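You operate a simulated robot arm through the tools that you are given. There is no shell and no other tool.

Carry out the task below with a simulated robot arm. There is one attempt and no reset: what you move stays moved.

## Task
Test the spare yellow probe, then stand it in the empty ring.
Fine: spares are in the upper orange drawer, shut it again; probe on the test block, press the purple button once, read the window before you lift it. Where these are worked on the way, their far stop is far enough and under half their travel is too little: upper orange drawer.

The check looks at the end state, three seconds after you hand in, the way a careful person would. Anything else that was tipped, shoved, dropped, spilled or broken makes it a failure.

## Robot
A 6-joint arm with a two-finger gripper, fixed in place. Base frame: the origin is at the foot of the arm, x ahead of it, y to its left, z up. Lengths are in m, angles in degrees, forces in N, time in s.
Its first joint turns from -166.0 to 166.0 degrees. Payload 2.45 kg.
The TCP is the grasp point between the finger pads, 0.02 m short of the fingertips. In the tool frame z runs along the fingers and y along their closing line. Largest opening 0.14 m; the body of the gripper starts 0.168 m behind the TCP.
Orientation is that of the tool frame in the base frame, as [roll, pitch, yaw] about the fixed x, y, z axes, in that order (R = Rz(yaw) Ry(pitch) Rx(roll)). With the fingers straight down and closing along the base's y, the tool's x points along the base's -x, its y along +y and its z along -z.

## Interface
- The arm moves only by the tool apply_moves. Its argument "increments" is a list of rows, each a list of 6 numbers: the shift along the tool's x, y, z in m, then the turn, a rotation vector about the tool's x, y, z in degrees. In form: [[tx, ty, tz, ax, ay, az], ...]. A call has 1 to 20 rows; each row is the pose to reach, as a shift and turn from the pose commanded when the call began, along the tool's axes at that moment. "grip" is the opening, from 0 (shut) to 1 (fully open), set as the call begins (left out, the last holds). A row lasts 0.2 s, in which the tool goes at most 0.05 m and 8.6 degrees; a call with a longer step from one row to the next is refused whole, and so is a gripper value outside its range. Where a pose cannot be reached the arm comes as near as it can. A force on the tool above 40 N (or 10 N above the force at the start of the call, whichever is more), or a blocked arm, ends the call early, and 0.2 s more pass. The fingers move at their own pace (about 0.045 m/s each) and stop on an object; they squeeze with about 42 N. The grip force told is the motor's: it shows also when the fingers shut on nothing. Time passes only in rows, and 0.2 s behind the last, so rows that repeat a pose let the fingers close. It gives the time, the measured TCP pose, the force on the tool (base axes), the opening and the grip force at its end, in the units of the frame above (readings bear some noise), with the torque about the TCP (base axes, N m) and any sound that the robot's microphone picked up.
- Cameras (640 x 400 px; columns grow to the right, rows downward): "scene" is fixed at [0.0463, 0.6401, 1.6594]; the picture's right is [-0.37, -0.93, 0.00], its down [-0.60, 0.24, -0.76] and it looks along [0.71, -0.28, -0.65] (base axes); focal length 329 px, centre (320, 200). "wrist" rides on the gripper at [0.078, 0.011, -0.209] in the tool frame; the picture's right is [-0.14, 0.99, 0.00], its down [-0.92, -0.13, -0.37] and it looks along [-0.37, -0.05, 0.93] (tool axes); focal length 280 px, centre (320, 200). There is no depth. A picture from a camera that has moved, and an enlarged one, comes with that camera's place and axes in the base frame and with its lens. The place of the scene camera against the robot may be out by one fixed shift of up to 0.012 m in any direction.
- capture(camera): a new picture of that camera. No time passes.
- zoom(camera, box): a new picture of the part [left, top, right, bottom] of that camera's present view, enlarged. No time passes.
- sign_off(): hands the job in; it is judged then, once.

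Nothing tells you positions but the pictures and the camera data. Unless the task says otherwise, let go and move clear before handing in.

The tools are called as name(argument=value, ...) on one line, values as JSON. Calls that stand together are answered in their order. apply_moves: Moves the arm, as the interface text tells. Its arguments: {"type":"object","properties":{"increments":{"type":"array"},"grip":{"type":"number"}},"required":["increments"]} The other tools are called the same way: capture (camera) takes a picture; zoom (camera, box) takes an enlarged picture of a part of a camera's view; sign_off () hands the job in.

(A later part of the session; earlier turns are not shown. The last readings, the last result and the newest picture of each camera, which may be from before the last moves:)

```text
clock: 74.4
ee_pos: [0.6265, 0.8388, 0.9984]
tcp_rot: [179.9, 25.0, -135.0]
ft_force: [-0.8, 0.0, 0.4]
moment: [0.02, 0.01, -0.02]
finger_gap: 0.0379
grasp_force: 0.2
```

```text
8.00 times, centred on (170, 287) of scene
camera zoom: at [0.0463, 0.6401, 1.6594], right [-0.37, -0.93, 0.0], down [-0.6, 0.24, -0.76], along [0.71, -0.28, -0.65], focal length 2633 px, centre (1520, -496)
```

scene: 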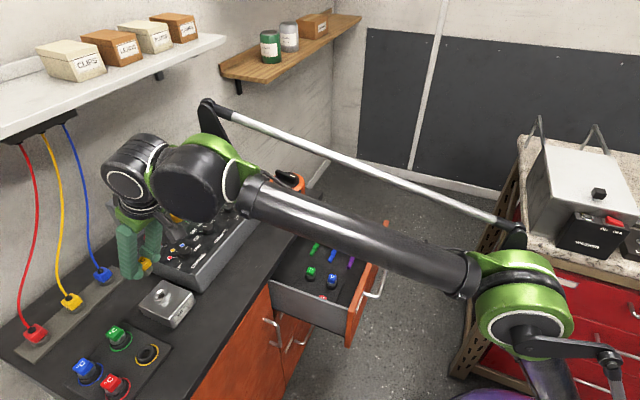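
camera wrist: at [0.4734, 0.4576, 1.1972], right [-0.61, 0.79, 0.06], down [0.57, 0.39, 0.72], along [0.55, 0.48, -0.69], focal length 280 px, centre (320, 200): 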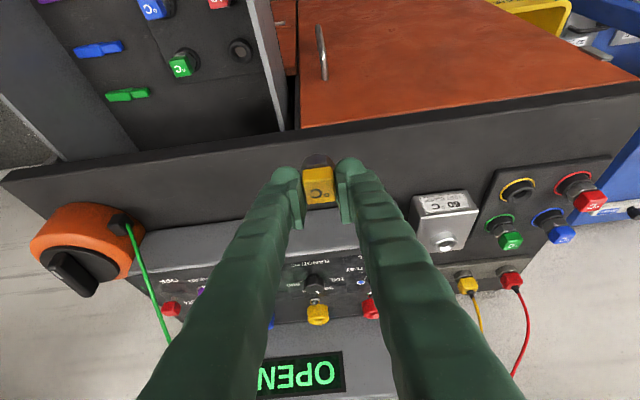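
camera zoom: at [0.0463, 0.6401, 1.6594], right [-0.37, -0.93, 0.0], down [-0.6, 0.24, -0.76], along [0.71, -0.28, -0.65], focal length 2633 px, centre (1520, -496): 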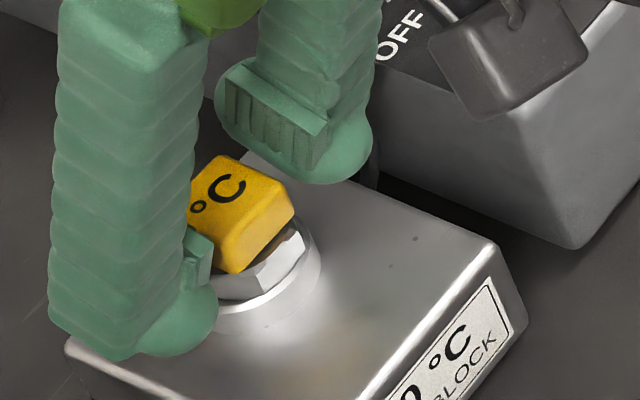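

The probe stands seated on the block by itself. I'll rise straight up to clear it, back off, and move toward the READ button to look at that area.

apply_moves(increments=[[-0.0127, 0, -0.0272, 0, 0, 0], [-0.0296, 0, -0.0634, 0, 0, 0], [-0.0465, 0, -0.0997, 0, 0, 0], [-0.0549, 0, -0.1178, 0, 0, 0], [-0.0141, 0, -0.1368, 0, 0, 0], [0.0267, 0, -0.1558, 0, 0, 0], [0.0675, 0, -0.1748, 0, 0, 0], [0.0675, -0.045, -0.1748, 0, 0, 0], [0.0675, -0.09, -0.1748, 0, 0, 0], [0.0675, -0.135, -0.1748, 0, 0, 0], [0.0675, -0.18, -0.1748, 0, 0, 0], [0.0675, -0.225, -0.1748, 0, 0, 0], [0.0675, -0.27, -0.1748, 0, 0, 0], [0.0675, -0.27, -0.1748, 0, 0, 0]], grip=0.27)

capture(camera="wrist")

capture(camera="scene")

zoom(camera="wrist", box=[120, 160, 300, 320])

```text
clock: 77.4
ee_pos: [0.7219, 0.5515, 1.127]
tcp_rot: [179.8, 25.1, -135.0]
ft_force: [-0.2, 0.6, 0.1]
moment: [-0.01, 0.01, 0.03]
finger_gap: 0.0377
grasp_force: 0.0
```

```text
taken
camera wrist: at [0.6039, 0.4464, 1.286], right [-0.61, 0.79, 0.06], down [0.57, 0.39, 0.72], along [0.55, 0.48, -0.69], focal length 280 px, centre (320, 200)
```

wrist: 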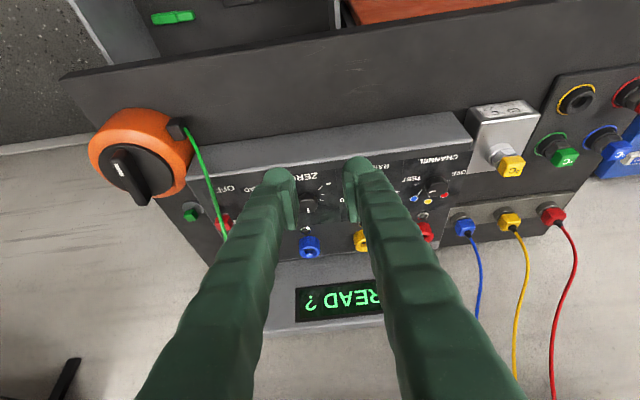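

```text
taken
```

scene: 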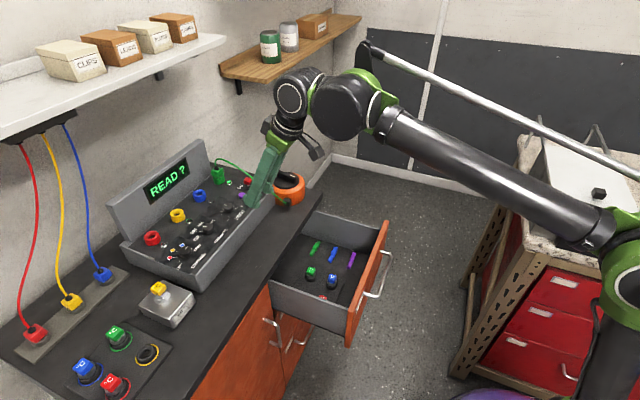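

```text
2.50 times, centred on (210, 240) of wrist
camera zoom: at [0.6039, 0.4464, 1.286], right [-0.61, 0.79, 0.06], down [0.57, 0.39, 0.72], along [0.55, 0.48, -0.69], focal length 701 px, centre (595, 100)
```

zoom: 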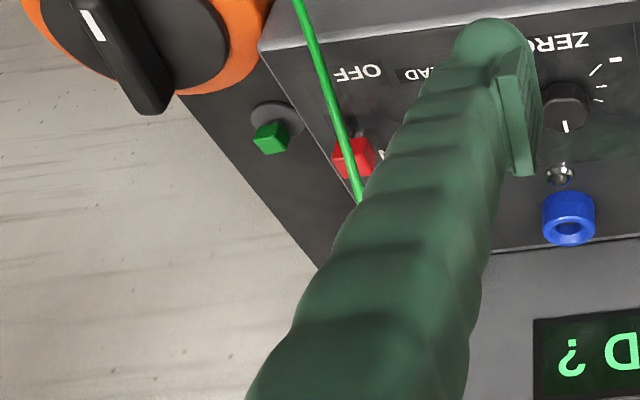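

The window now reads "READ ?", so the unit senses the probe. I'll centre over the READ button at height with the fingers open, so I can see it between them.

apply_moves(increments=[[0, -0.035, 0, 0, 0, 0], [0, -0.07, 0, 0, 0, 0], [0, -0.102, 0, 0, 0, 0], [0, -0.102, 0, 0, 0, 0], [0, -0.102, 0, 0, 0, 0]], grip=0.8)

capture(camera="wrist")

zoom(camera="wrist", box=[250, 170, 390, 270])

zoom(camera="scene", box=[200, 130, 310, 230])

```text
clock: 78.6
ee_pos: [0.7952, 0.4802, 1.1271]
tcp_rot: [179.8, 25.0, -135.0]
ft_force: [0.7, 0.0, 0.5]
moment: [-0.01, 0.01, -0.01]
finger_gap: 0.1119
grasp_force: 0.0
```

```text
taken
camera wrist: at [0.6766, 0.3748, 1.2857], right [-0.61, 0.79, 0.06], down [0.57, 0.39, 0.72], along [0.55, 0.48, -0.69], focal length 280 px, centre (320, 200)
```

wrist: 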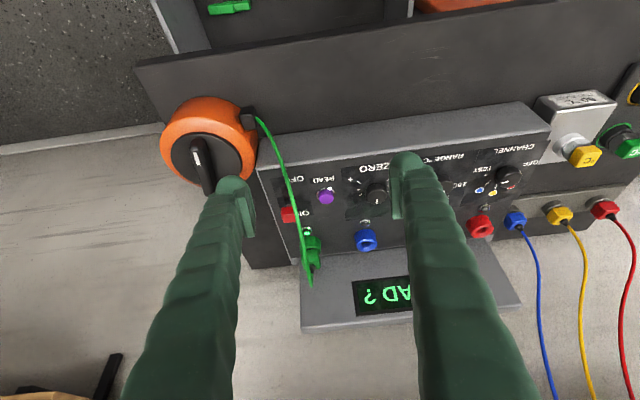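

```text
4.00 times, centred on (320, 220) of wrist
camera zoom: at [0.6766, 0.3748, 1.2857], right [-0.61, 0.79, 0.06], down [0.57, 0.39, 0.72], along [0.55, 0.48, -0.69], focal length 1122 px, centre (320, 120)
```

zoom: 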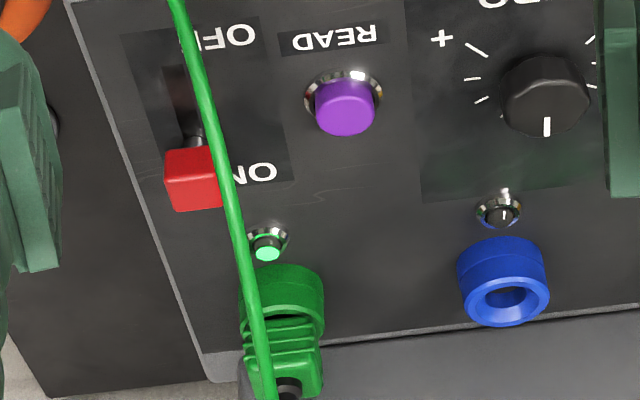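

```text
4.00 times, centred on (255, 180) of scene
camera zoom: at [0.0463, 0.6401, 1.6594], right [-0.37, -0.93, 0.0], down [-0.6, 0.24, -0.76], along [0.71, -0.28, -0.65], focal length 1316 px, centre (580, 280)
```

zoom: 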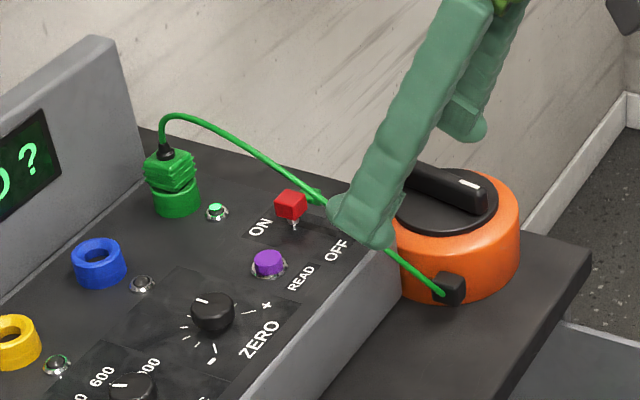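

Button top is at about n=1.050, e=−0.226, z=0.992, and the green cable passes about 4 cm to its right. I'll close the fingers and bring one fingertip above the button, keeping clear of the cable and ZERO knob.

apply_moves(increments=[[0, 0.003, 0, 0, 0, 0], [0, 0.0087, 0, 0, 0, 0], [0, 0.0087, 0, 0, 0, 0], [0, 0.0087, 0, 0, 0, 0], [0, 0.0087, 0, 0, 0, 0], [-0.0097, 0.0087, 0.0266, 0, 0, 0], [-0.0263, 0.0087, 0.0619, 0, 0, 0], [-0.0517, 0.0087, 0.0903, 0, 0, 0], [-0.0804, 0.0087, 0.1114, 0, 0, 0], [-0.1085, 0.0087, 0.1245, 0, 0, 0], [-0.1085, 0.0087, 0.1245, 0, 0, 0]], grip=0.0)

capture(camera="wrist")

zoom(camera="wrist", box=[270, 90, 390, 190])

zoom(camera="scene", box=[200, 150, 300, 230])

```text
clock: 81.0
ee_pos: [0.8956, 0.5936, 1.0614]
tcp_rot: [179.8, 25.0, -134.9]
ft_force: [-1.2, 1.3, 0.3]
moment: [-0.01, 0.01, 0.01]
finger_gap: 0.0001
grasp_force: 29.2
```

```text
taken
camera wrist: at [0.7768, 0.4879, 1.2193], right [-0.61, 0.79, 0.06], down [0.57, 0.39, 0.72], along [0.55, 0.48, -0.69], focal length 280 px, centre (320, 200)
```

wrist: 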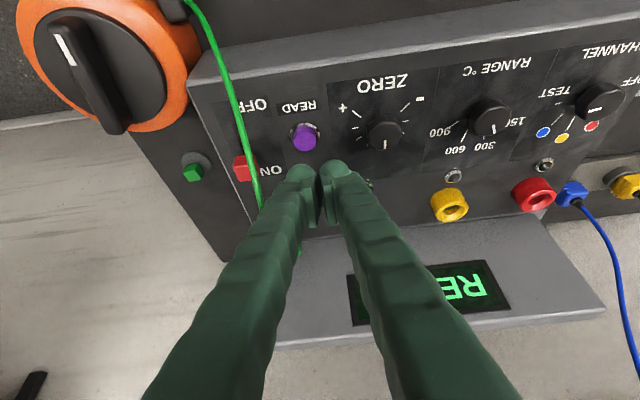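

```text
4.00 times, centred on (330, 140) of wrist
camera zoom: at [0.7768, 0.4879, 1.2193], right [-0.61, 0.79, 0.06], down [0.57, 0.39, 0.72], along [0.55, 0.48, -0.69], focal length 1122 px, centre (280, 440)
```

zoom: 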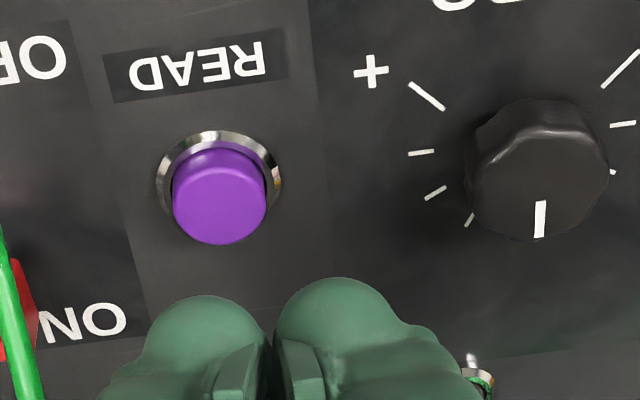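

```text
5.00 times, centred on (250, 190) of scene
camera zoom: at [0.0463, 0.6401, 1.6594], right [-0.37, -0.93, 0.0], down [-0.6, 0.24, -0.76], along [0.71, -0.28, -0.65], focal length 1646 px, centre (670, 250)
```

zoom: 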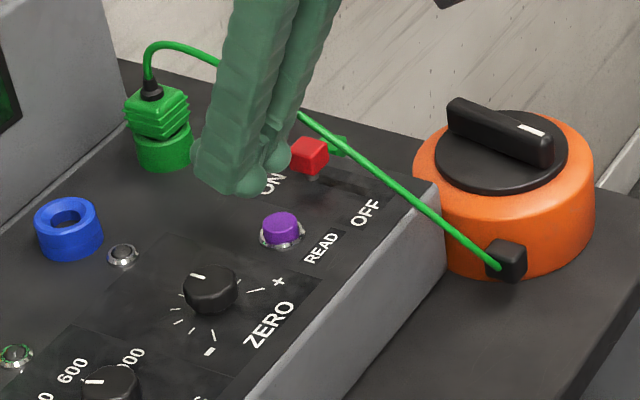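

apply_moves(increments=[[-0.0045, 0.002, 0.0021, 0, 0, 0], [0.0018, 0.002, 0.0157, 0, 0, 0], [0.0081, 0.002, 0.0293, 0, 0, 0], [0.0111, 0.002, 0.0357, 0, 0, 0], [0.0111, 0.002, 0.0357, 0, 0, 0]])

zoom(camera="wrist", box=[270, 100, 390, 200])

zoom(camera="scene", box=[220, 165, 280, 215])

```text
clock: 82.2
ee_pos: [0.8977, 0.5986, 1.0239]
tcp_rot: [179.9, 25.0, -135.1]
ft_force: [0.3, -0.2, 0.5]
moment: [-0.01, 0.0, -0.02]
finger_gap: 0.0002
grasp_force: 29.7
```

```text
4.00 times, centred on (330, 150) of wrist
camera zoom: at [0.7787, 0.4928, 1.182], right [-0.61, 0.79, 0.06], down [0.57, 0.39, 0.72], along [0.55, 0.48, -0.69], focal length 1122 px, centre (280, 400)
```

zoom: 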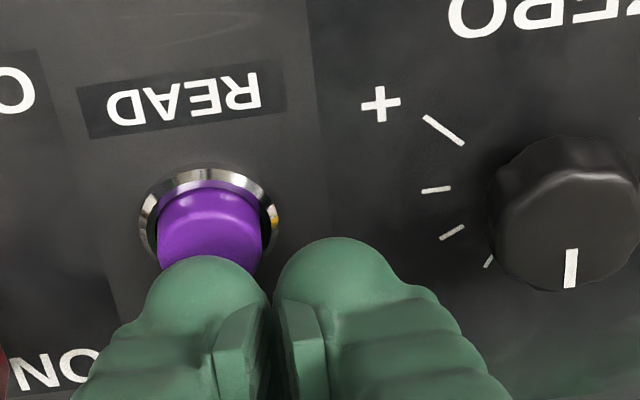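

```text
8.00 times, centred on (250, 190) of scene
camera zoom: at [0.0463, 0.6401, 1.6594], right [-0.37, -0.93, 0.0], down [-0.6, 0.24, -0.76], along [0.71, -0.28, -0.65], focal length 2633 px, centre (880, 280)
```

zoom: 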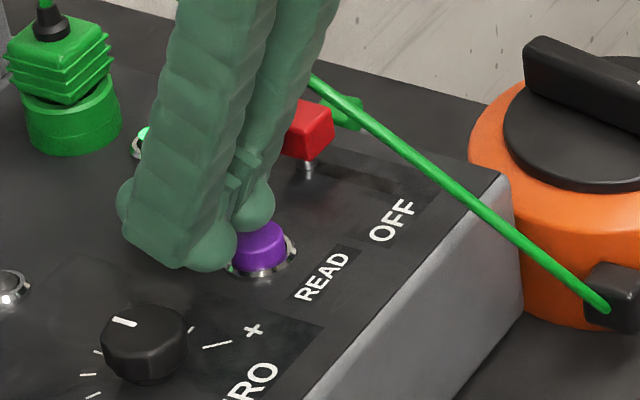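

The fingertip is directly over the button. I'll press down in small steps.

apply_moves(increments=[[0.0013, 0, 0.0027, 0, 0, 0], [0.0025, 0, 0.0054, 0, 0, 0]])

zoom(camera="scene", box=[130, 145, 270, 235])

```text
clock: 82.8
ee_pos: [0.8983, 0.5986, 1.0174]
tcp_rot: [180.0, 24.9, -135.0]
ft_force: [0.3, 0.2, 2.4]
moment: [-0.05, -0.04, 0.04]
finger_gap: 0.0
grasp_force: 29.2
```

```text
4.44 times, centred on (200, 190) of scene
camera zoom: at [0.0463, 0.6401, 1.6594], right [-0.37, -0.93, 0.0], down [-0.6, 0.24, -0.76], along [0.71, -0.28, -0.65], focal length 1463 px, centre (853, 244)
```

zoom: 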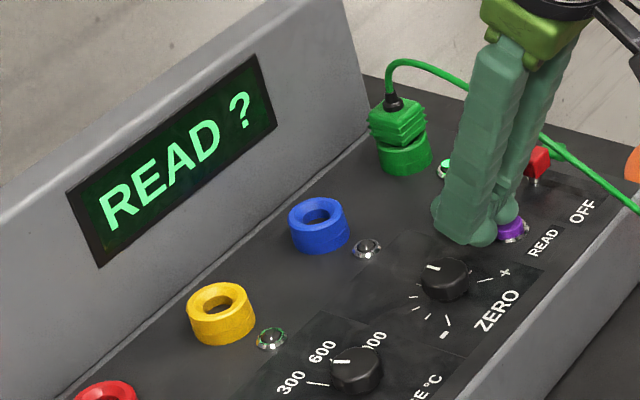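

Light contact now. I'll press a few millimetres further.

apply_moves(increments=[[0.0008, 0, 0.0018, 0, 0, 0], [0.0017, 0, 0.0036, 0, 0, 0]])

zoom(camera="scene", box=[130, 145, 270, 235])

```text
clock: 83.4
ee_pos: [0.8971, 0.5989, 1.0142]
tcp_rot: [179.9, 25.0, -135.1]
ft_force: [0.5, 0.0, 6.0]
moment: [-0.08, -0.1, 0.0]
finger_gap: 0.0001
grasp_force: 29.2
heard: click
```

```text
4.44 times, centred on (200, 190) of scene
camera zoom: at [0.0463, 0.6401, 1.6594], right [-0.37, -0.93, 0.0], down [-0.6, 0.24, -0.76], along [0.71, -0.28, -0.65], focal length 1463 px, centre (853, 244)
```

zoom: 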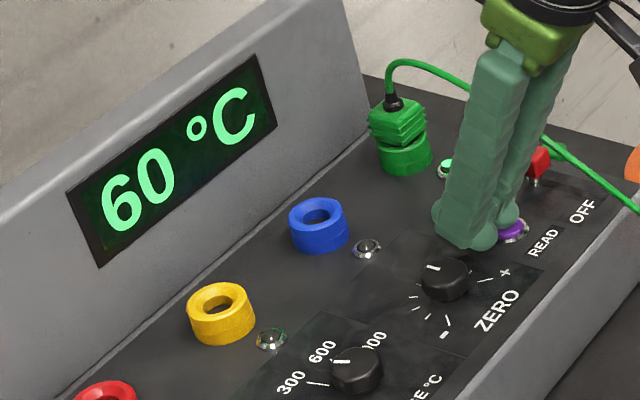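

A click, and the window now reads "60 °C": the probe matches the 60 °C block. I'll lift off the button and back away.

apply_moves(increments=[[-0.0085, 0, -0.0181, 0, 0, 0], [-0.0211, 0, -0.0453, 0, 0, 0], [0.0197, 0, -0.0643, 0, 0, 0], [0.0605, 0, -0.0833, 0, 0, 0], [0.1013, 0, -0.1023, 0, 0, 0], [0.1013, 0, -0.1023, 0, 0, 0]])

capture(camera="scene")

zoom(camera="scene", box=[120, 130, 300, 330])

```text
clock: 84.8
ee_pos: [0.8013, 0.5026, 1.0641]
tcp_rot: [179.9, 25.0, -134.9]
ft_force: [0.0, 0.5, -0.3]
moment: [-0.02, 0.03, 0.02]
finger_gap: 0.0
grasp_force: 29.6
```

```text
taken
```

scene: 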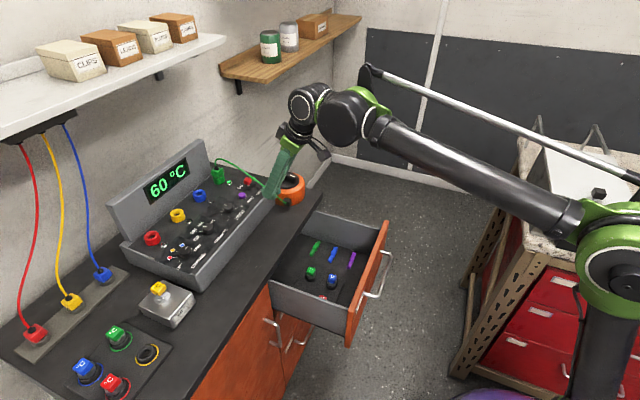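

```text
2.00 times, centred on (210, 230) of scene
camera zoom: at [0.0463, 0.6401, 1.6594], right [-0.37, -0.93, 0.0], down [-0.6, 0.24, -0.76], along [0.71, -0.28, -0.65], focal length 658 px, centre (540, 140)
```

zoom: 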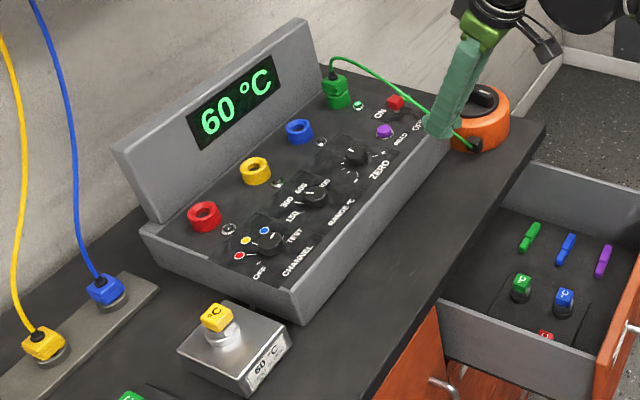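

The reading stays at 60 °C. Now I'll go back to pick the probe off the block: up, across, then forward above it with the fingers open 38 mm.

apply_moves(increments=[[-0.0028, 0, -0.03, 0, 0, 0], [-0.0056, 0, -0.0593, 0, 0, 0], [-0.0056, 0.045, -0.0593, 0, 0, 0], [-0.0056, 0.09, -0.0593, 0, 0, 0], [-0.0056, 0.135, -0.0593, 0, 0, 0], [-0.0056, 0.18, -0.0593, 0, 0, 0], [-0.0056, 0.225, -0.0593, 0, 0, 0], [-0.0056, 0.27, -0.0593, 0, 0, 0], [-0.0056, 0.315, -0.0593, 0, 0, 0], [-0.0056, 0.3602, -0.0593, 0, 0, 0], [-0.0462, 0.3602, -0.0404, 0, 0, 0], [-0.0868, 0.3602, -0.0215, 0, 0, 0], [-0.1271, 0.3602, -0.0027, 0, 0, 0], [-0.1271, 0.3602, -0.0027, 0, 0, 0]], grip=0.27)

zoom(camera="wrist", box=[250, 60, 390, 200])

zoom(camera="scene", box=[120, 220, 220, 320])

```text
clock: 87.8
ee_pos: [0.6276, 0.8369, 1.1208]
tcp_rot: [179.9, 25.1, -135.0]
ft_force: [0.2, -0.8, 0.4]
moment: [0.0, -0.01, 0.01]
finger_gap: 0.0378
grasp_force: 0.0
```

```text
2.86 times, centred on (320, 130) of wrist
camera zoom: at [0.5092, 0.7307, 1.2789], right [-0.61, 0.79, 0.06], down [0.57, 0.39, 0.72], along [0.55, 0.48, -0.69], focal length 801 px, centre (320, 400)
```

zoom: 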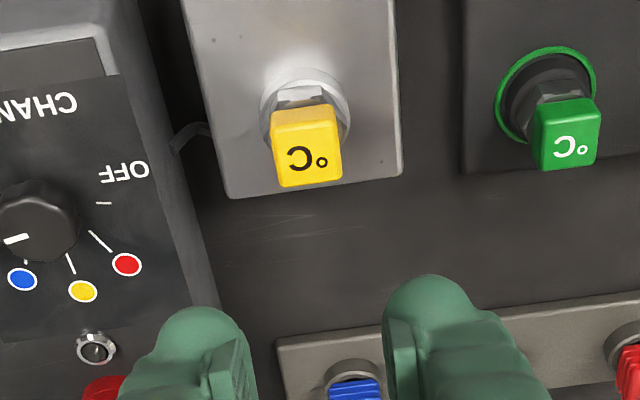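

```text
4.00 times, centred on (170, 270) of scene
camera zoom: at [0.0463, 0.6401, 1.6594], right [-0.37, -0.93, 0.0], down [-0.6, 0.24, -0.76], along [0.71, -0.28, -0.65], focal length 1316 px, centre (920, -80)
```

zoom: 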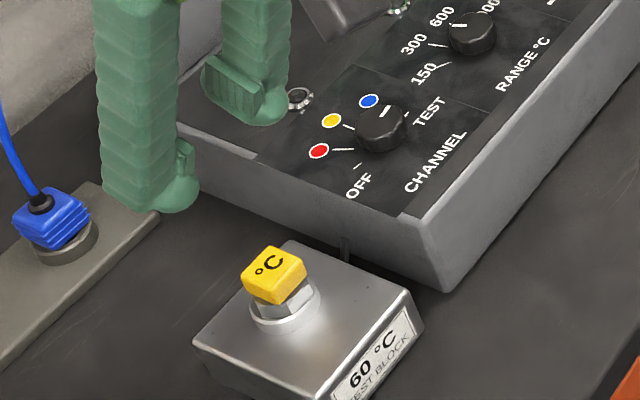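

Directly above the probe. I'll descend to just above the grip height and check centring.

apply_moves(increments=[[0.0165, 0.001, 0.0365, 0, 0, 0], [0.0334, 0.001, 0.0727, 0, 0, 0], [0.0376, 0.001, 0.0818, 0, 0, 0], [0.0376, 0.001, 0.0818, 0, 0, 0]])

zoom(camera="wrist", box=[270, 110, 370, 210])

```text
clock: 88.8
ee_pos: [0.6264, 0.8379, 1.0304]
tcp_rot: [179.9, 25.0, -135.0]
ft_force: [-0.2, -0.1, 0.0]
moment: [0.01, 0.0, 0.02]
finger_gap: 0.0379
grasp_force: 0.0
```

```text
4.00 times, centred on (320, 160) of wrist
camera zoom: at [0.5082, 0.733, 1.1882], right [-0.61, 0.79, 0.06], down [0.57, 0.39, 0.72], along [0.55, 0.48, -0.69], focal length 1122 px, centre (320, 360)
```

zoom: 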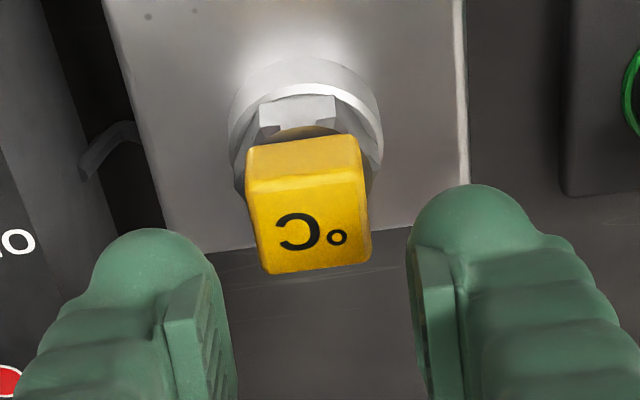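

apply_moves(increments=[[0.0068, -0.0012, 0.0145, 0, 0, 0], [0.0135, -0.0012, 0.029, 0, 0, 0], [0.0135, -0.0012, 0.029, 0, 0, 0]])

zoom(camera="wrist", box=[270, 130, 370, 230])

```text
clock: 89.6
ee_pos: [0.628, 0.8375, 0.9981]
tcp_rot: [179.9, 24.9, -134.9]
ft_force: [-0.8, 0.4, -0.8]
moment: [0.01, -0.01, 0.0]
finger_gap: 0.0381
grasp_force: 0.0
```

```text
4.00 times, centred on (320, 180) of wrist
camera zoom: at [0.5095, 0.7326, 1.1561], right [-0.61, 0.79, 0.06], down [0.57, 0.39, 0.72], along [0.55, 0.48, -0.69], focal length 1122 px, centre (320, 280)
```

zoom: 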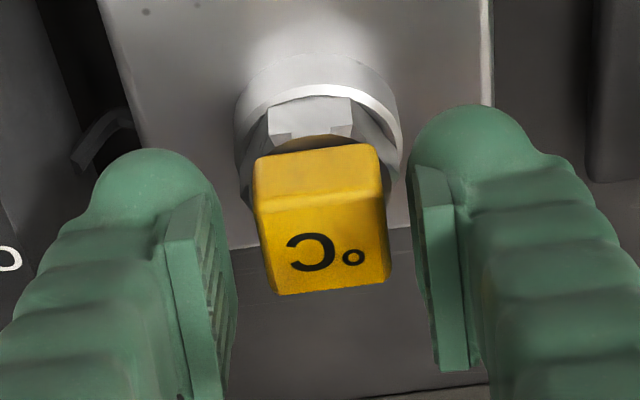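

Centred. Gripping and lifting straight up.

apply_moves(increments=[[0, 0, 0, 0, 0, 0], [0, 0, 0, 0, 0, 0], [0, 0, 0, 0, 0, 0], [0, 0, 0, 0, 0, 0]], grip=0.0)

```text
clock: 90.6
ee_pos: [0.6278, 0.8385, 0.9984]
tcp_rot: [179.9, 25.0, -135.0]
ft_force: [0.0, -0.3, 0.1]
moment: [0.02, -0.05, 0.03]
finger_gap: 0.0245
grasp_force: 42.2
```

apply_moves(increments=[[-0.0085, 0, -0.0181, 0, 0, 0], [-0.0211, 0, -0.0453, 0, 0, 0], [-0.0296, 0, -0.0634, 0, 0, 0], [-0.0157, 0.0375, -0.0699, 0, 0, 0], [-0.0018, 0.075, -0.0764, 0, 0, 0], [0.0121, 0.1115, -0.0829, 0, 0, 0], [0.0121, 0.1115, -0.0829, 0, 0, 0]])

capture(camera="wrist")

zoom(camera="wrist", box=[260, 60, 400, 200])

zoom(camera="scene", box=[60, 240, 200, 400])

```text
clock: 92.2
ee_pos: [0.5169, 0.8839, 1.0702]
tcp_rot: [180.0, 24.9, -135.1]
ft_force: [0.8, 0.1, -0.4]
moment: [-0.02, 0.0, 0.02]
finger_gap: 0.0245
grasp_force: 41.5
```

```text
taken
camera wrist: at [0.3979, 0.7786, 1.227], right [-0.61, 0.79, 0.06], down [0.57, 0.39, 0.72], along [0.55, 0.48, -0.69], focal length 280 px, centre (320, 200)
```

wrist: 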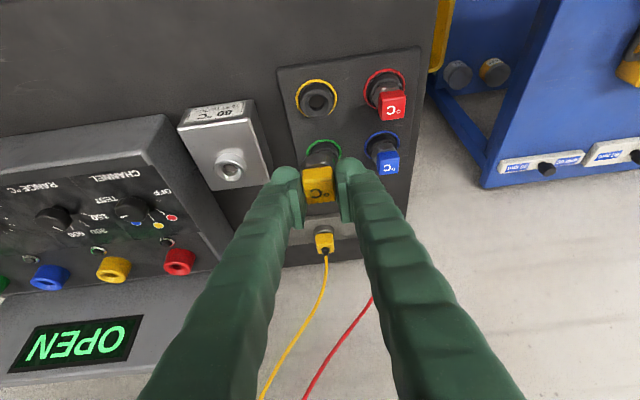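

```text
2.86 times, centred on (330, 130) of wrist
camera zoom: at [0.3979, 0.7786, 1.227], right [-0.61, 0.79, 0.06], down [0.57, 0.39, 0.72], along [0.55, 0.48, -0.69], focal length 801 px, centre (291, 400)
```

zoom: 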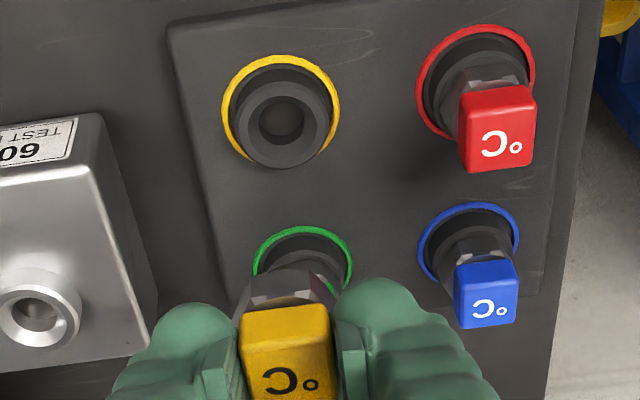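

```text
2.50 times, centred on (130, 320) of scene
camera zoom: at [0.0463, 0.6401, 1.6594], right [-0.37, -0.93, 0.0], down [-0.6, 0.24, -0.76], along [0.71, -0.28, -0.65], focal length 823 px, centre (795, -100)
```

zoom: 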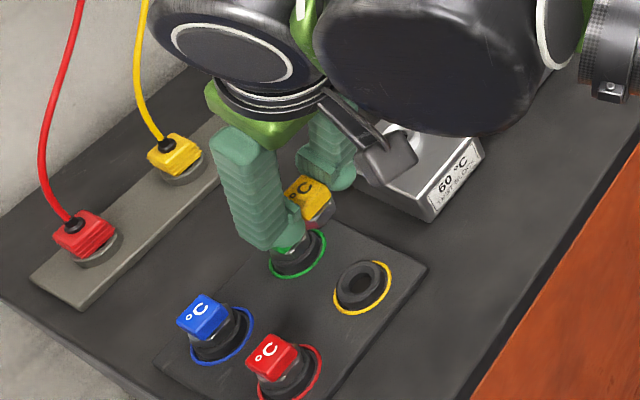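

The window went back to "OPEN" once the probe was lifted, after I had the reading. The yellow ring rim is at about n=0.9885, e=0.2645, z=0.930, so I'll line up using the offset that worked at the block and lower partway.

apply_moves(increments=[[0.0057, 0.0063, -0.0027, 0, 0, 0], [0.0156, 0.0063, 0.0185, 0, 0, 0], [0.0255, 0.0063, 0.0397, 0, 0, 0], [0.0353, 0.0063, 0.0608, 0, 0, 0], [0.0353, 0.0063, 0.0608, 0, 0, 0]])

zoom(camera="wrist", box=[285, 105, 355, 175])

zoom(camera="scene", box=[110, 310, 180, 380])

```text
clock: 93.4
ee_pos: [0.5072, 0.8845, 0.9992]
tcp_rot: [179.9, 25.0, -135.0]
ft_force: [-0.4, 0.3, -1.1]
moment: [-0.01, -0.02, 0.0]
finger_gap: 0.0245
grasp_force: 42.1
```

```text
5.71 times, centred on (320, 140) of wrist
camera zoom: at [0.389, 0.7792, 1.1562], right [-0.61, 0.79, 0.06], down [0.57, 0.39, 0.72], along [0.55, 0.48, -0.69], focal length 1602 px, centre (320, 543)
```

zoom: 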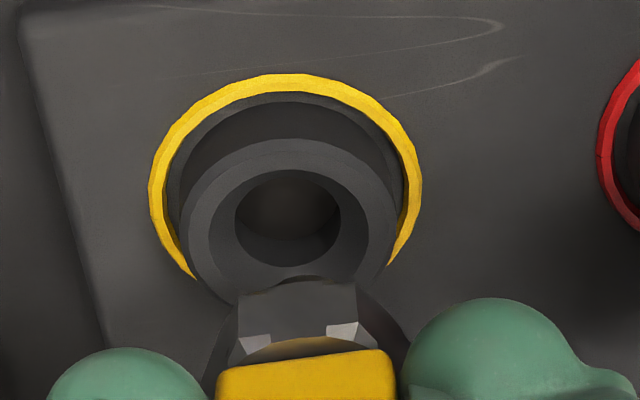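

```text
5.71 times, centred on (145, 345) of scene
camera zoom: at [0.0463, 0.6401, 1.6594], right [-0.37, -0.93, 0.0], down [-0.6, 0.24, -0.76], along [0.71, -0.28, -0.65], focal length 1881 px, centre (1320, -629)
```

zoom: 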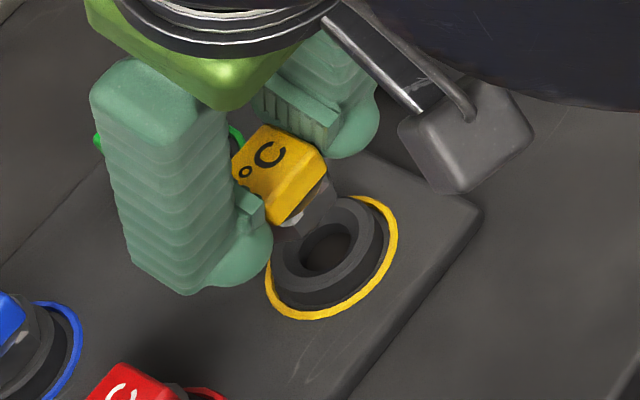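

Nearly aligned; about 1 mm off each way. I'll correct and lower further.

apply_moves(increments=[[0.0009, -0.0013, -0.0004, 0, 0, 0], [0.0051, -0.0013, 0.0087, 0, 0, 0], [0.0094, -0.0013, 0.0177, 0, 0, 0], [0.0094, -0.0013, 0.0177, 0, 0, 0]])

zoom(camera="wrist", box=[285, 120, 355, 190])

zoom(camera="scene", box=[120, 325, 170, 375])

```text
clock: 94.4
ee_pos: [0.5091, 0.8826, 0.9779]
tcp_rot: [180.0, 25.0, -135.0]
ft_force: [-0.3, -0.5, -0.8]
moment: [0.02, -0.01, 0.0]
finger_gap: 0.0243
grasp_force: 41.8
```

```text
5.71 times, centred on (320, 155) of wrist
camera zoom: at [0.3894, 0.7773, 1.1366], right [-0.61, 0.79, 0.06], down [0.57, 0.39, 0.72], along [0.55, 0.48, -0.69], focal length 1602 px, centre (320, 457)
```

zoom: 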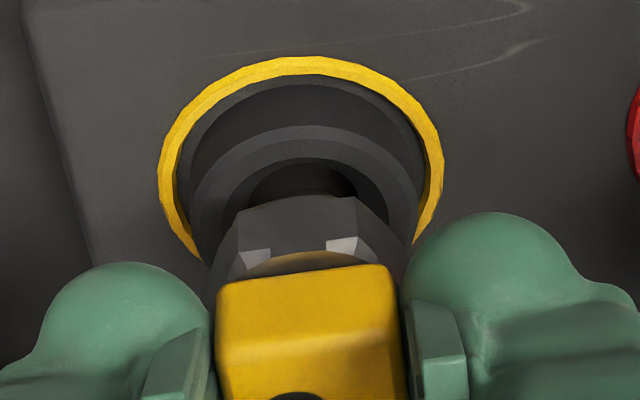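

```text
8.00 times, centred on (145, 350) of scene
camera zoom: at [0.0463, 0.6401, 1.6594], right [-0.37, -0.93, 0.0], down [-0.6, 0.24, -0.76], along [0.71, -0.28, -0.65], focal length 2633 px, centre (1720, -1000)
```

zoom: 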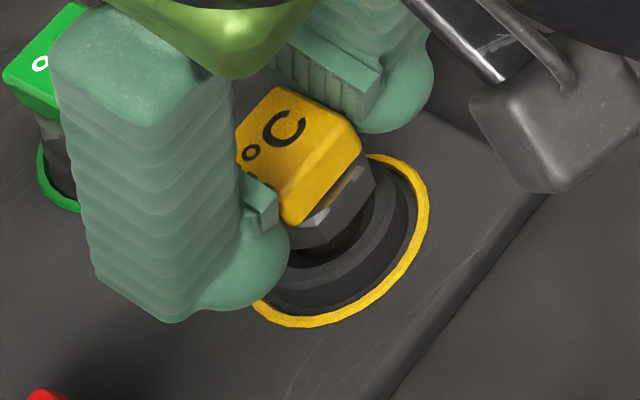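

Aligned. Lowering slowly now until it seats.

apply_moves(increments=[[0.003, 0, 0.0036, 0, 0, 0], [0.0047, 0, 0.0072, 0, 0, 0]])

apply_moves(increments=[[0.0008, 0, 0.0018, 0, 0, 0], [0.0017, 0, 0.0036, 0, 0, 0]])

```text
clock: 95.0
ee_pos: [0.5075, 0.8834, 0.9717]
tcp_rot: [179.9, 25.1, -135.0]
ft_force: [5.3, 6.3, 19.4]
moment: [0.22, -0.12, -0.05]
finger_gap: 0.0242
grasp_force: 41.6
```

```text
clock: 95.5
ee_pos: [0.5081, 0.8832, 0.9702]
tcp_rot: [180.0, 25.2, -134.8]
ft_force: [3.7, 3.4, 10.2]
moment: [0.11, -0.13, -0.05]
finger_gap: 0.0242
grasp_force: 42.0
stopped in row 2: the force on the tool passed its limit at 42 N (the readings are from after the stop); the commanded pose is now the measured one
```

Contact came slightly earlier than expected, at z≈0.971. I'll look before doing anything else.

zoom(camera="wrist", box=[285, 120, 355, 190])

zoom(camera="scene", box=[115, 325, 165, 375])

zoom(camera="scene", box=[60, 310, 180, 400])

```text
5.71 times, centred on (320, 155) of wrist
camera zoom: at [0.3886, 0.7765, 1.1277], right [-0.61, 0.79, 0.06], down [0.57, 0.39, 0.73], along [0.55, 0.48, -0.69], focal length 1602 px, centre (320, 457)
```

zoom: 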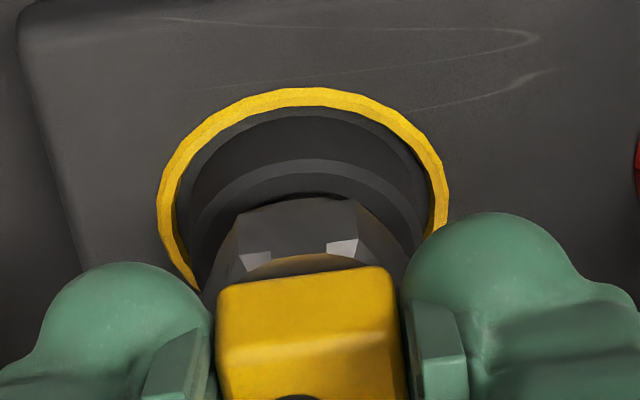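

```text
8.00 times, centred on (140, 350) of scene
camera zoom: at [0.0463, 0.6401, 1.6594], right [-0.37, -0.93, 0.0], down [-0.6, 0.24, -0.76], along [0.71, -0.28, -0.65], focal length 2633 px, centre (1760, -1000)
```

zoom: 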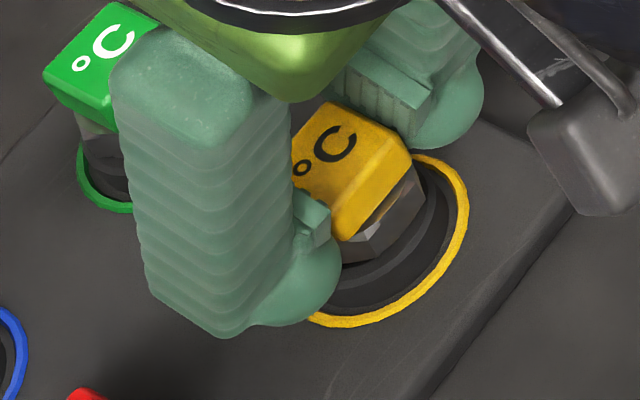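

```text
4.44 times, centred on (120, 355) of scene
camera zoom: at [0.0463, 0.6401, 1.6594], right [-0.37, -0.93, 0.0], down [-0.6, 0.24, -0.76], along [0.71, -0.28, -0.65], focal length 1463 px, centre (1209, -489)
```

zoom: 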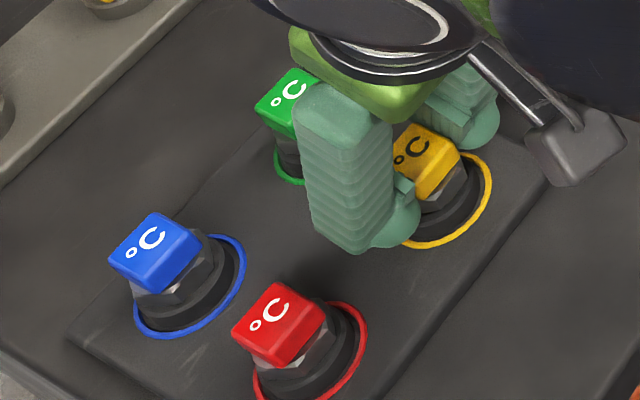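

zoom(camera="scene", box=[75, 345, 145, 400])

zoom(camera="scene", box=[130, 330, 165, 365])

capture(camera="wrist")

zoom(camera="wrist", box=[370, 100, 450, 190])

```text
7.27 times, centred on (110, 372) of scene
camera zoom: at [0.0463, 0.6401, 1.6594], right [-0.37, -0.93, 0.0], down [-0.6, 0.24, -0.76], along [0.71, -0.28, -0.65], focal length 2394 px, centre (1847, -1054)
```

zoom: 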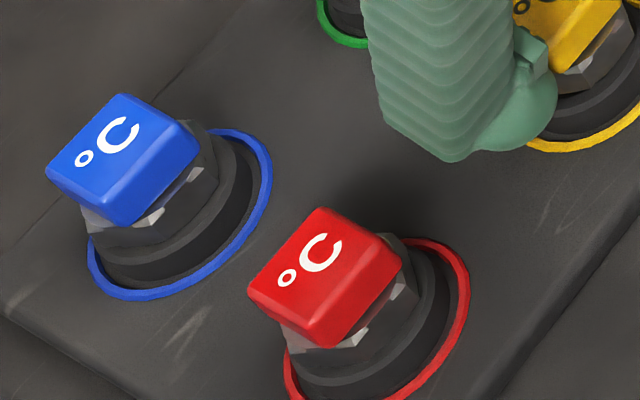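

```text
11.43 times, centred on (148, 348) of scene
camera zoom: at [0.0463, 0.6401, 1.6594], right [-0.37, -0.93, 0.0], down [-0.6, 0.24, -0.76], along [0.71, -0.28, -0.65], focal length 3761 px, centre (2291, -1486)
```

zoom: 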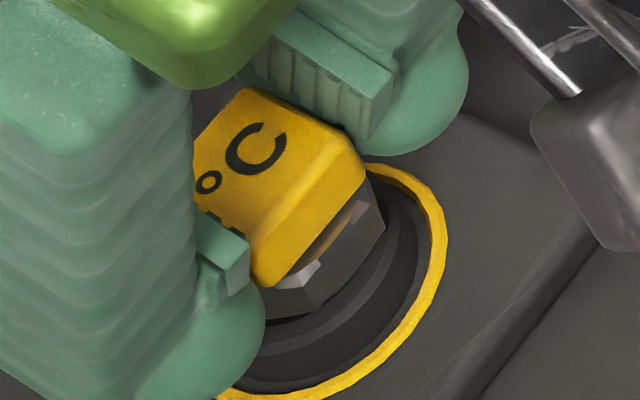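

```text
taken
camera wrist: at [0.3886, 0.7765, 1.1277], right [-0.61, 0.79, 0.06], down [0.57, 0.39, 0.73], along [0.55, 0.48, -0.69], focal length 280 px, centre (320, 200)
```

wrist: 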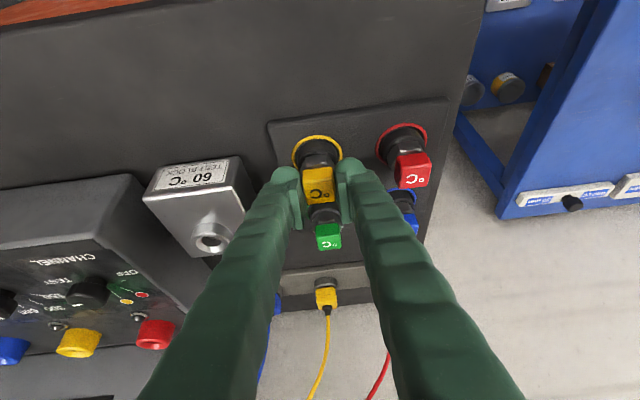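

```text
4.44 times, centred on (410, 145) of wrist
camera zoom: at [0.3886, 0.7765, 1.1277], right [-0.61, 0.79, 0.06], down [0.57, 0.39, 0.73], along [0.55, 0.48, -0.69], focal length 1246 px, centre (-80, 444)
```

zoom: 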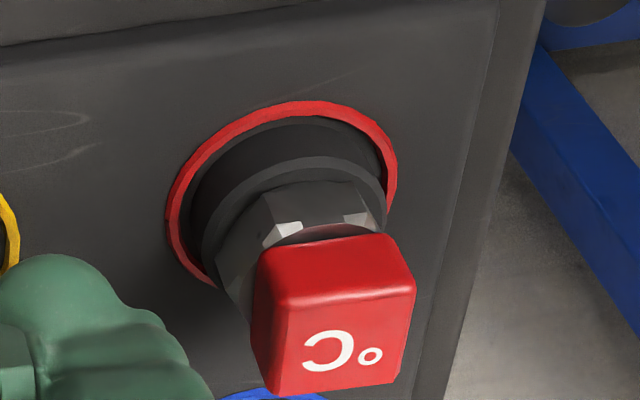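

The cap height relative to the collar looks the same as the red probe's, so it may be fully seated. I'll test with a tiny sideways nudge and watch the forces.

apply_moves(increments=[[-0.0018, 0, 0.0008, 0, 0, 0], [-0.0018, 0, 0.0008, 0, 0, 0]])

```text
clock: 96.1
ee_pos: [0.5093, 0.8845, 0.9705]
tcp_rot: [179.9, 25.2, -134.9]
ft_force: [0.5, 0.2, -0.1]
moment: [0.03, -0.02, -0.01]
finger_gap: 0.0242
grasp_force: 42.1
```

The support force vanished after moving 2 mm, so it had been resting on the ring's edge and is now over the hole. Lowering gently again.

apply_moves(increments=[[0.0008, 0, 0.0018, 0, 0, 0], [0.0013, 0, 0.0027, 0, 0, 0]])

```text
clock: 96.7
ee_pos: [0.5081, 0.8838, 0.9684]
tcp_rot: [179.9, 25.2, -135.1]
ft_force: [6.0, 9.6, 25.0]
moment: [0.38, -0.14, -0.03]
finger_gap: 0.024
grasp_force: 41.6
```

apply_moves(increments=[[-0.0011, 0, -0.0023, 0, 0, 0], [-0.0038, 0, -0.001, 0, 0, 0], [-0.0038, 0, -0.001, 0, 0, 0]])

```text
clock: 97.5
ee_pos: [0.5111, 0.8861, 0.9687]
tcp_rot: [180.0, 25.1, -134.9]
ft_force: [0.5, -0.2, -0.6]
moment: [0.03, 0.0, 0.0]
finger_gap: 0.0242
grasp_force: 41.7
```

zoom(camera="wrist", box=[285, 120, 355, 190])

zoom(camera="scene", box=[125, 325, 170, 370])

```text
5.71 times, centred on (320, 155) of wrist
camera zoom: at [0.3921, 0.7805, 1.1265], right [-0.61, 0.79, 0.06], down [0.57, 0.39, 0.72], along [0.55, 0.48, -0.69], focal length 1602 px, centre (320, 457)
```

zoom: 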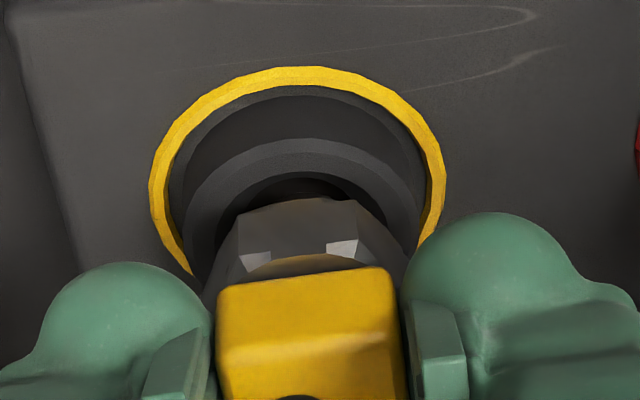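

```text
8.89 times, centred on (148, 348) of scene
camera zoom: at [0.0463, 0.6401, 1.6594], right [-0.37, -0.93, 0.0], down [-0.6, 0.24, -0.76], along [0.71, -0.28, -0.65], focal length 2925 px, centre (1853, -1111)
```

zoom: 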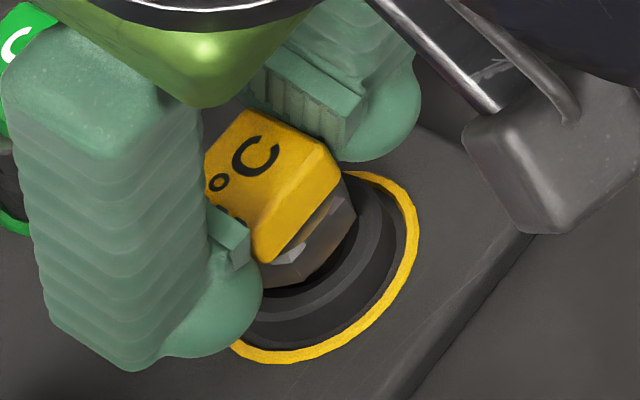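

The probe isn't in the ring yet: the stub is still sitting on the collar edge, and I can see a sliver of the hole. I'll lift 4 mm, nudge to the best-estimated centre, and lower in small steps.

apply_moves(increments=[[-0.0017, -0.0008, -0.0036, 0, 0, 0], [-0.0001, -0.0008, -0.0044, 0, 0, 0], [-0.0001, -0.0008, -0.0044, 0, 0, 0]])

zoom(camera="wrist", box=[285, 120, 355, 190])

zoom(camera="scene", box=[130, 330, 165, 365])

```text
clock: 98.3
ee_pos: [0.5111, 0.8846, 0.9742]
tcp_rot: [179.8, 25.1, -135.0]
ft_force: [0.3, -0.7, -0.1]
moment: [-0.01, 0.01, -0.04]
finger_gap: 0.0245
grasp_force: 42.1
```

```text
5.71 times, centred on (320, 155) of wrist
camera zoom: at [0.3913, 0.7784, 1.1309], right [-0.61, 0.79, 0.06], down [0.57, 0.39, 0.72], along [0.55, 0.48, -0.69], focal length 1602 px, centre (320, 457)
```

zoom: 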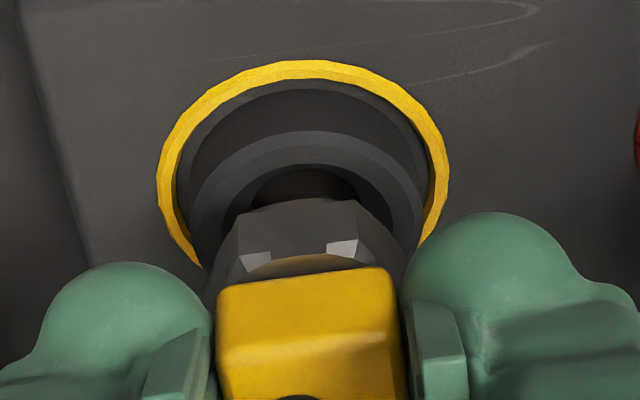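

```text
11.43 times, centred on (148, 348) of scene
camera zoom: at [0.0463, 0.6401, 1.6594], right [-0.37, -0.93, 0.0], down [-0.6, 0.24, -0.76], along [0.71, -0.28, -0.65], focal length 3761 px, centre (2291, -1486)
```

zoom: 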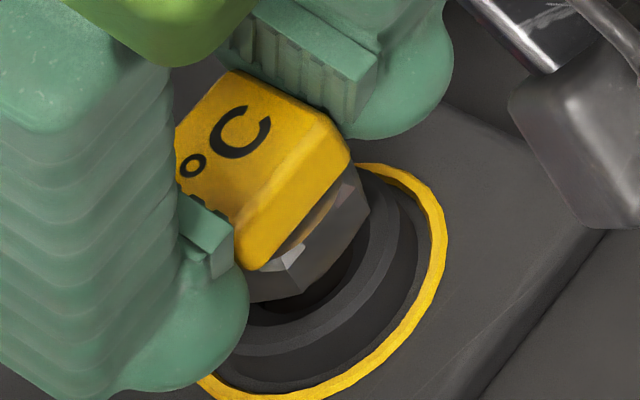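

Both views now agree it is centred within about 1 mm. Lowering in small steps.

apply_moves(increments=[[0.0009, -0.0001, 0.0014, 0, 0, 0], [0.0017, -0.0001, 0.0032, 0, 0, 0], [0.0017, -0.0001, 0.0032, 0, 0, 0]])

```text
clock: 99.1
ee_pos: [0.5103, 0.8828, 0.9699]
tcp_rot: [179.8, 25.2, -135.0]
ft_force: [0.0, 0.4, -0.1]
moment: [-0.01, -0.01, -0.04]
finger_gap: 0.0245
grasp_force: 41.4
```

apply_moves(increments=[[0.0006, 0, 0.0014, 0, 0, 0], [0.0011, 0, 0.0023, 0, 0, 0], [0.0011, 0, 0.0023, 0, 0, 0]])

```text
clock: 99.9
ee_pos: [0.5096, 0.8842, 0.9663]
tcp_rot: [179.9, 25.3, -135.0]
ft_force: [2.1, 1.0, 0.7]
moment: [0.06, -0.04, 0.02]
finger_gap: 0.0245
grasp_force: 41.8
```

Past the earlier contact height with no resistance, so the stub is entering the ring. Continuing.

apply_moves(increments=[[0.0006, 0, 0.0014, 0, 0, 0], [0.0011, 0, 0.0023, 0, 0, 0], [0.0011, 0, 0.0023, 0, 0, 0]])

```text
clock: 100.7
ee_pos: [0.5102, 0.8837, 0.9637]
tcp_rot: [180.0, 25.2, -134.9]
ft_force: [3.1, 2.7, 2.0]
moment: [0.17, -0.11, 0.04]
finger_gap: 0.0244
grasp_force: 41.7
```

apply_moves(increments=[[-0.0009, 0, 0.0004, 0, 0, 0], [-0.0003, 0, 0.0018, 0, 0, 0], [-0.0003, 0, 0.0018, 0, 0, 0]])

zoom(camera="wrist", box=[285, 120, 355, 190])

zoom(camera="scene", box=[130, 330, 165, 365])

```text
clock: 101.5
ee_pos: [0.5107, 0.8849, 0.964]
tcp_rot: [179.9, 25.0, -135.0]
ft_force: [0.9, 0.0, -0.4]
moment: [0.0, -0.02, 0.0]
finger_gap: 0.0244
grasp_force: 42.1
```

```text
5.71 times, centred on (320, 155) of wrist
camera zoom: at [0.3917, 0.7789, 1.1206], right [-0.61, 0.79, 0.06], down [0.57, 0.39, 0.72], along [0.55, 0.48, -0.69], focal length 1602 px, centre (320, 457)
```

zoom: 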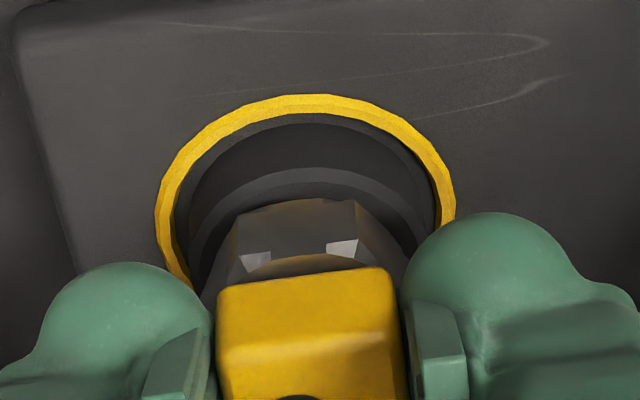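

```text
11.43 times, centred on (148, 348) of scene
camera zoom: at [0.0463, 0.6401, 1.6594], right [-0.37, -0.93, 0.0], down [-0.6, 0.24, -0.76], along [0.71, -0.28, -0.65], focal length 3761 px, centre (2291, -1486)
```

zoom: 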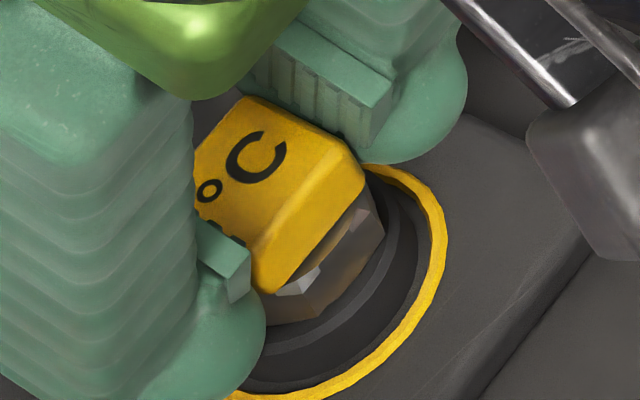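

apply_moves(increments=[[0.0004, 0, 0.0009, 0, 0, 0], [0.0008, 0, 0.0018, 0, 0, 0], [0.0008, 0, 0.0018, 0, 0, 0]])

```text
clock: 102.3
ee_pos: [0.5111, 0.8846, 0.9622]
tcp_rot: [180.0, 25.0, -135.0]
ft_force: [0.2, -1.4, -1.3]
moment: [-0.01, -0.01, 0.02]
finger_gap: 0.0246
grasp_force: 41.7
```

apply_moves(increments=[[0.0004, 0, 0.0009, 0, 0, 0], [0.0008, 0, 0.0018, 0, 0, 0], [0.0008, 0, 0.0018, 0, 0, 0]])

```text
clock: 103.1
ee_pos: [0.5106, 0.8842, 0.9603]
tcp_rot: [179.9, 25.2, -135.0]
ft_force: [1.6, 1.6, 10.6]
moment: [0.09, -0.05, 0.01]
finger_gap: 0.0246
grasp_force: 42.0
```

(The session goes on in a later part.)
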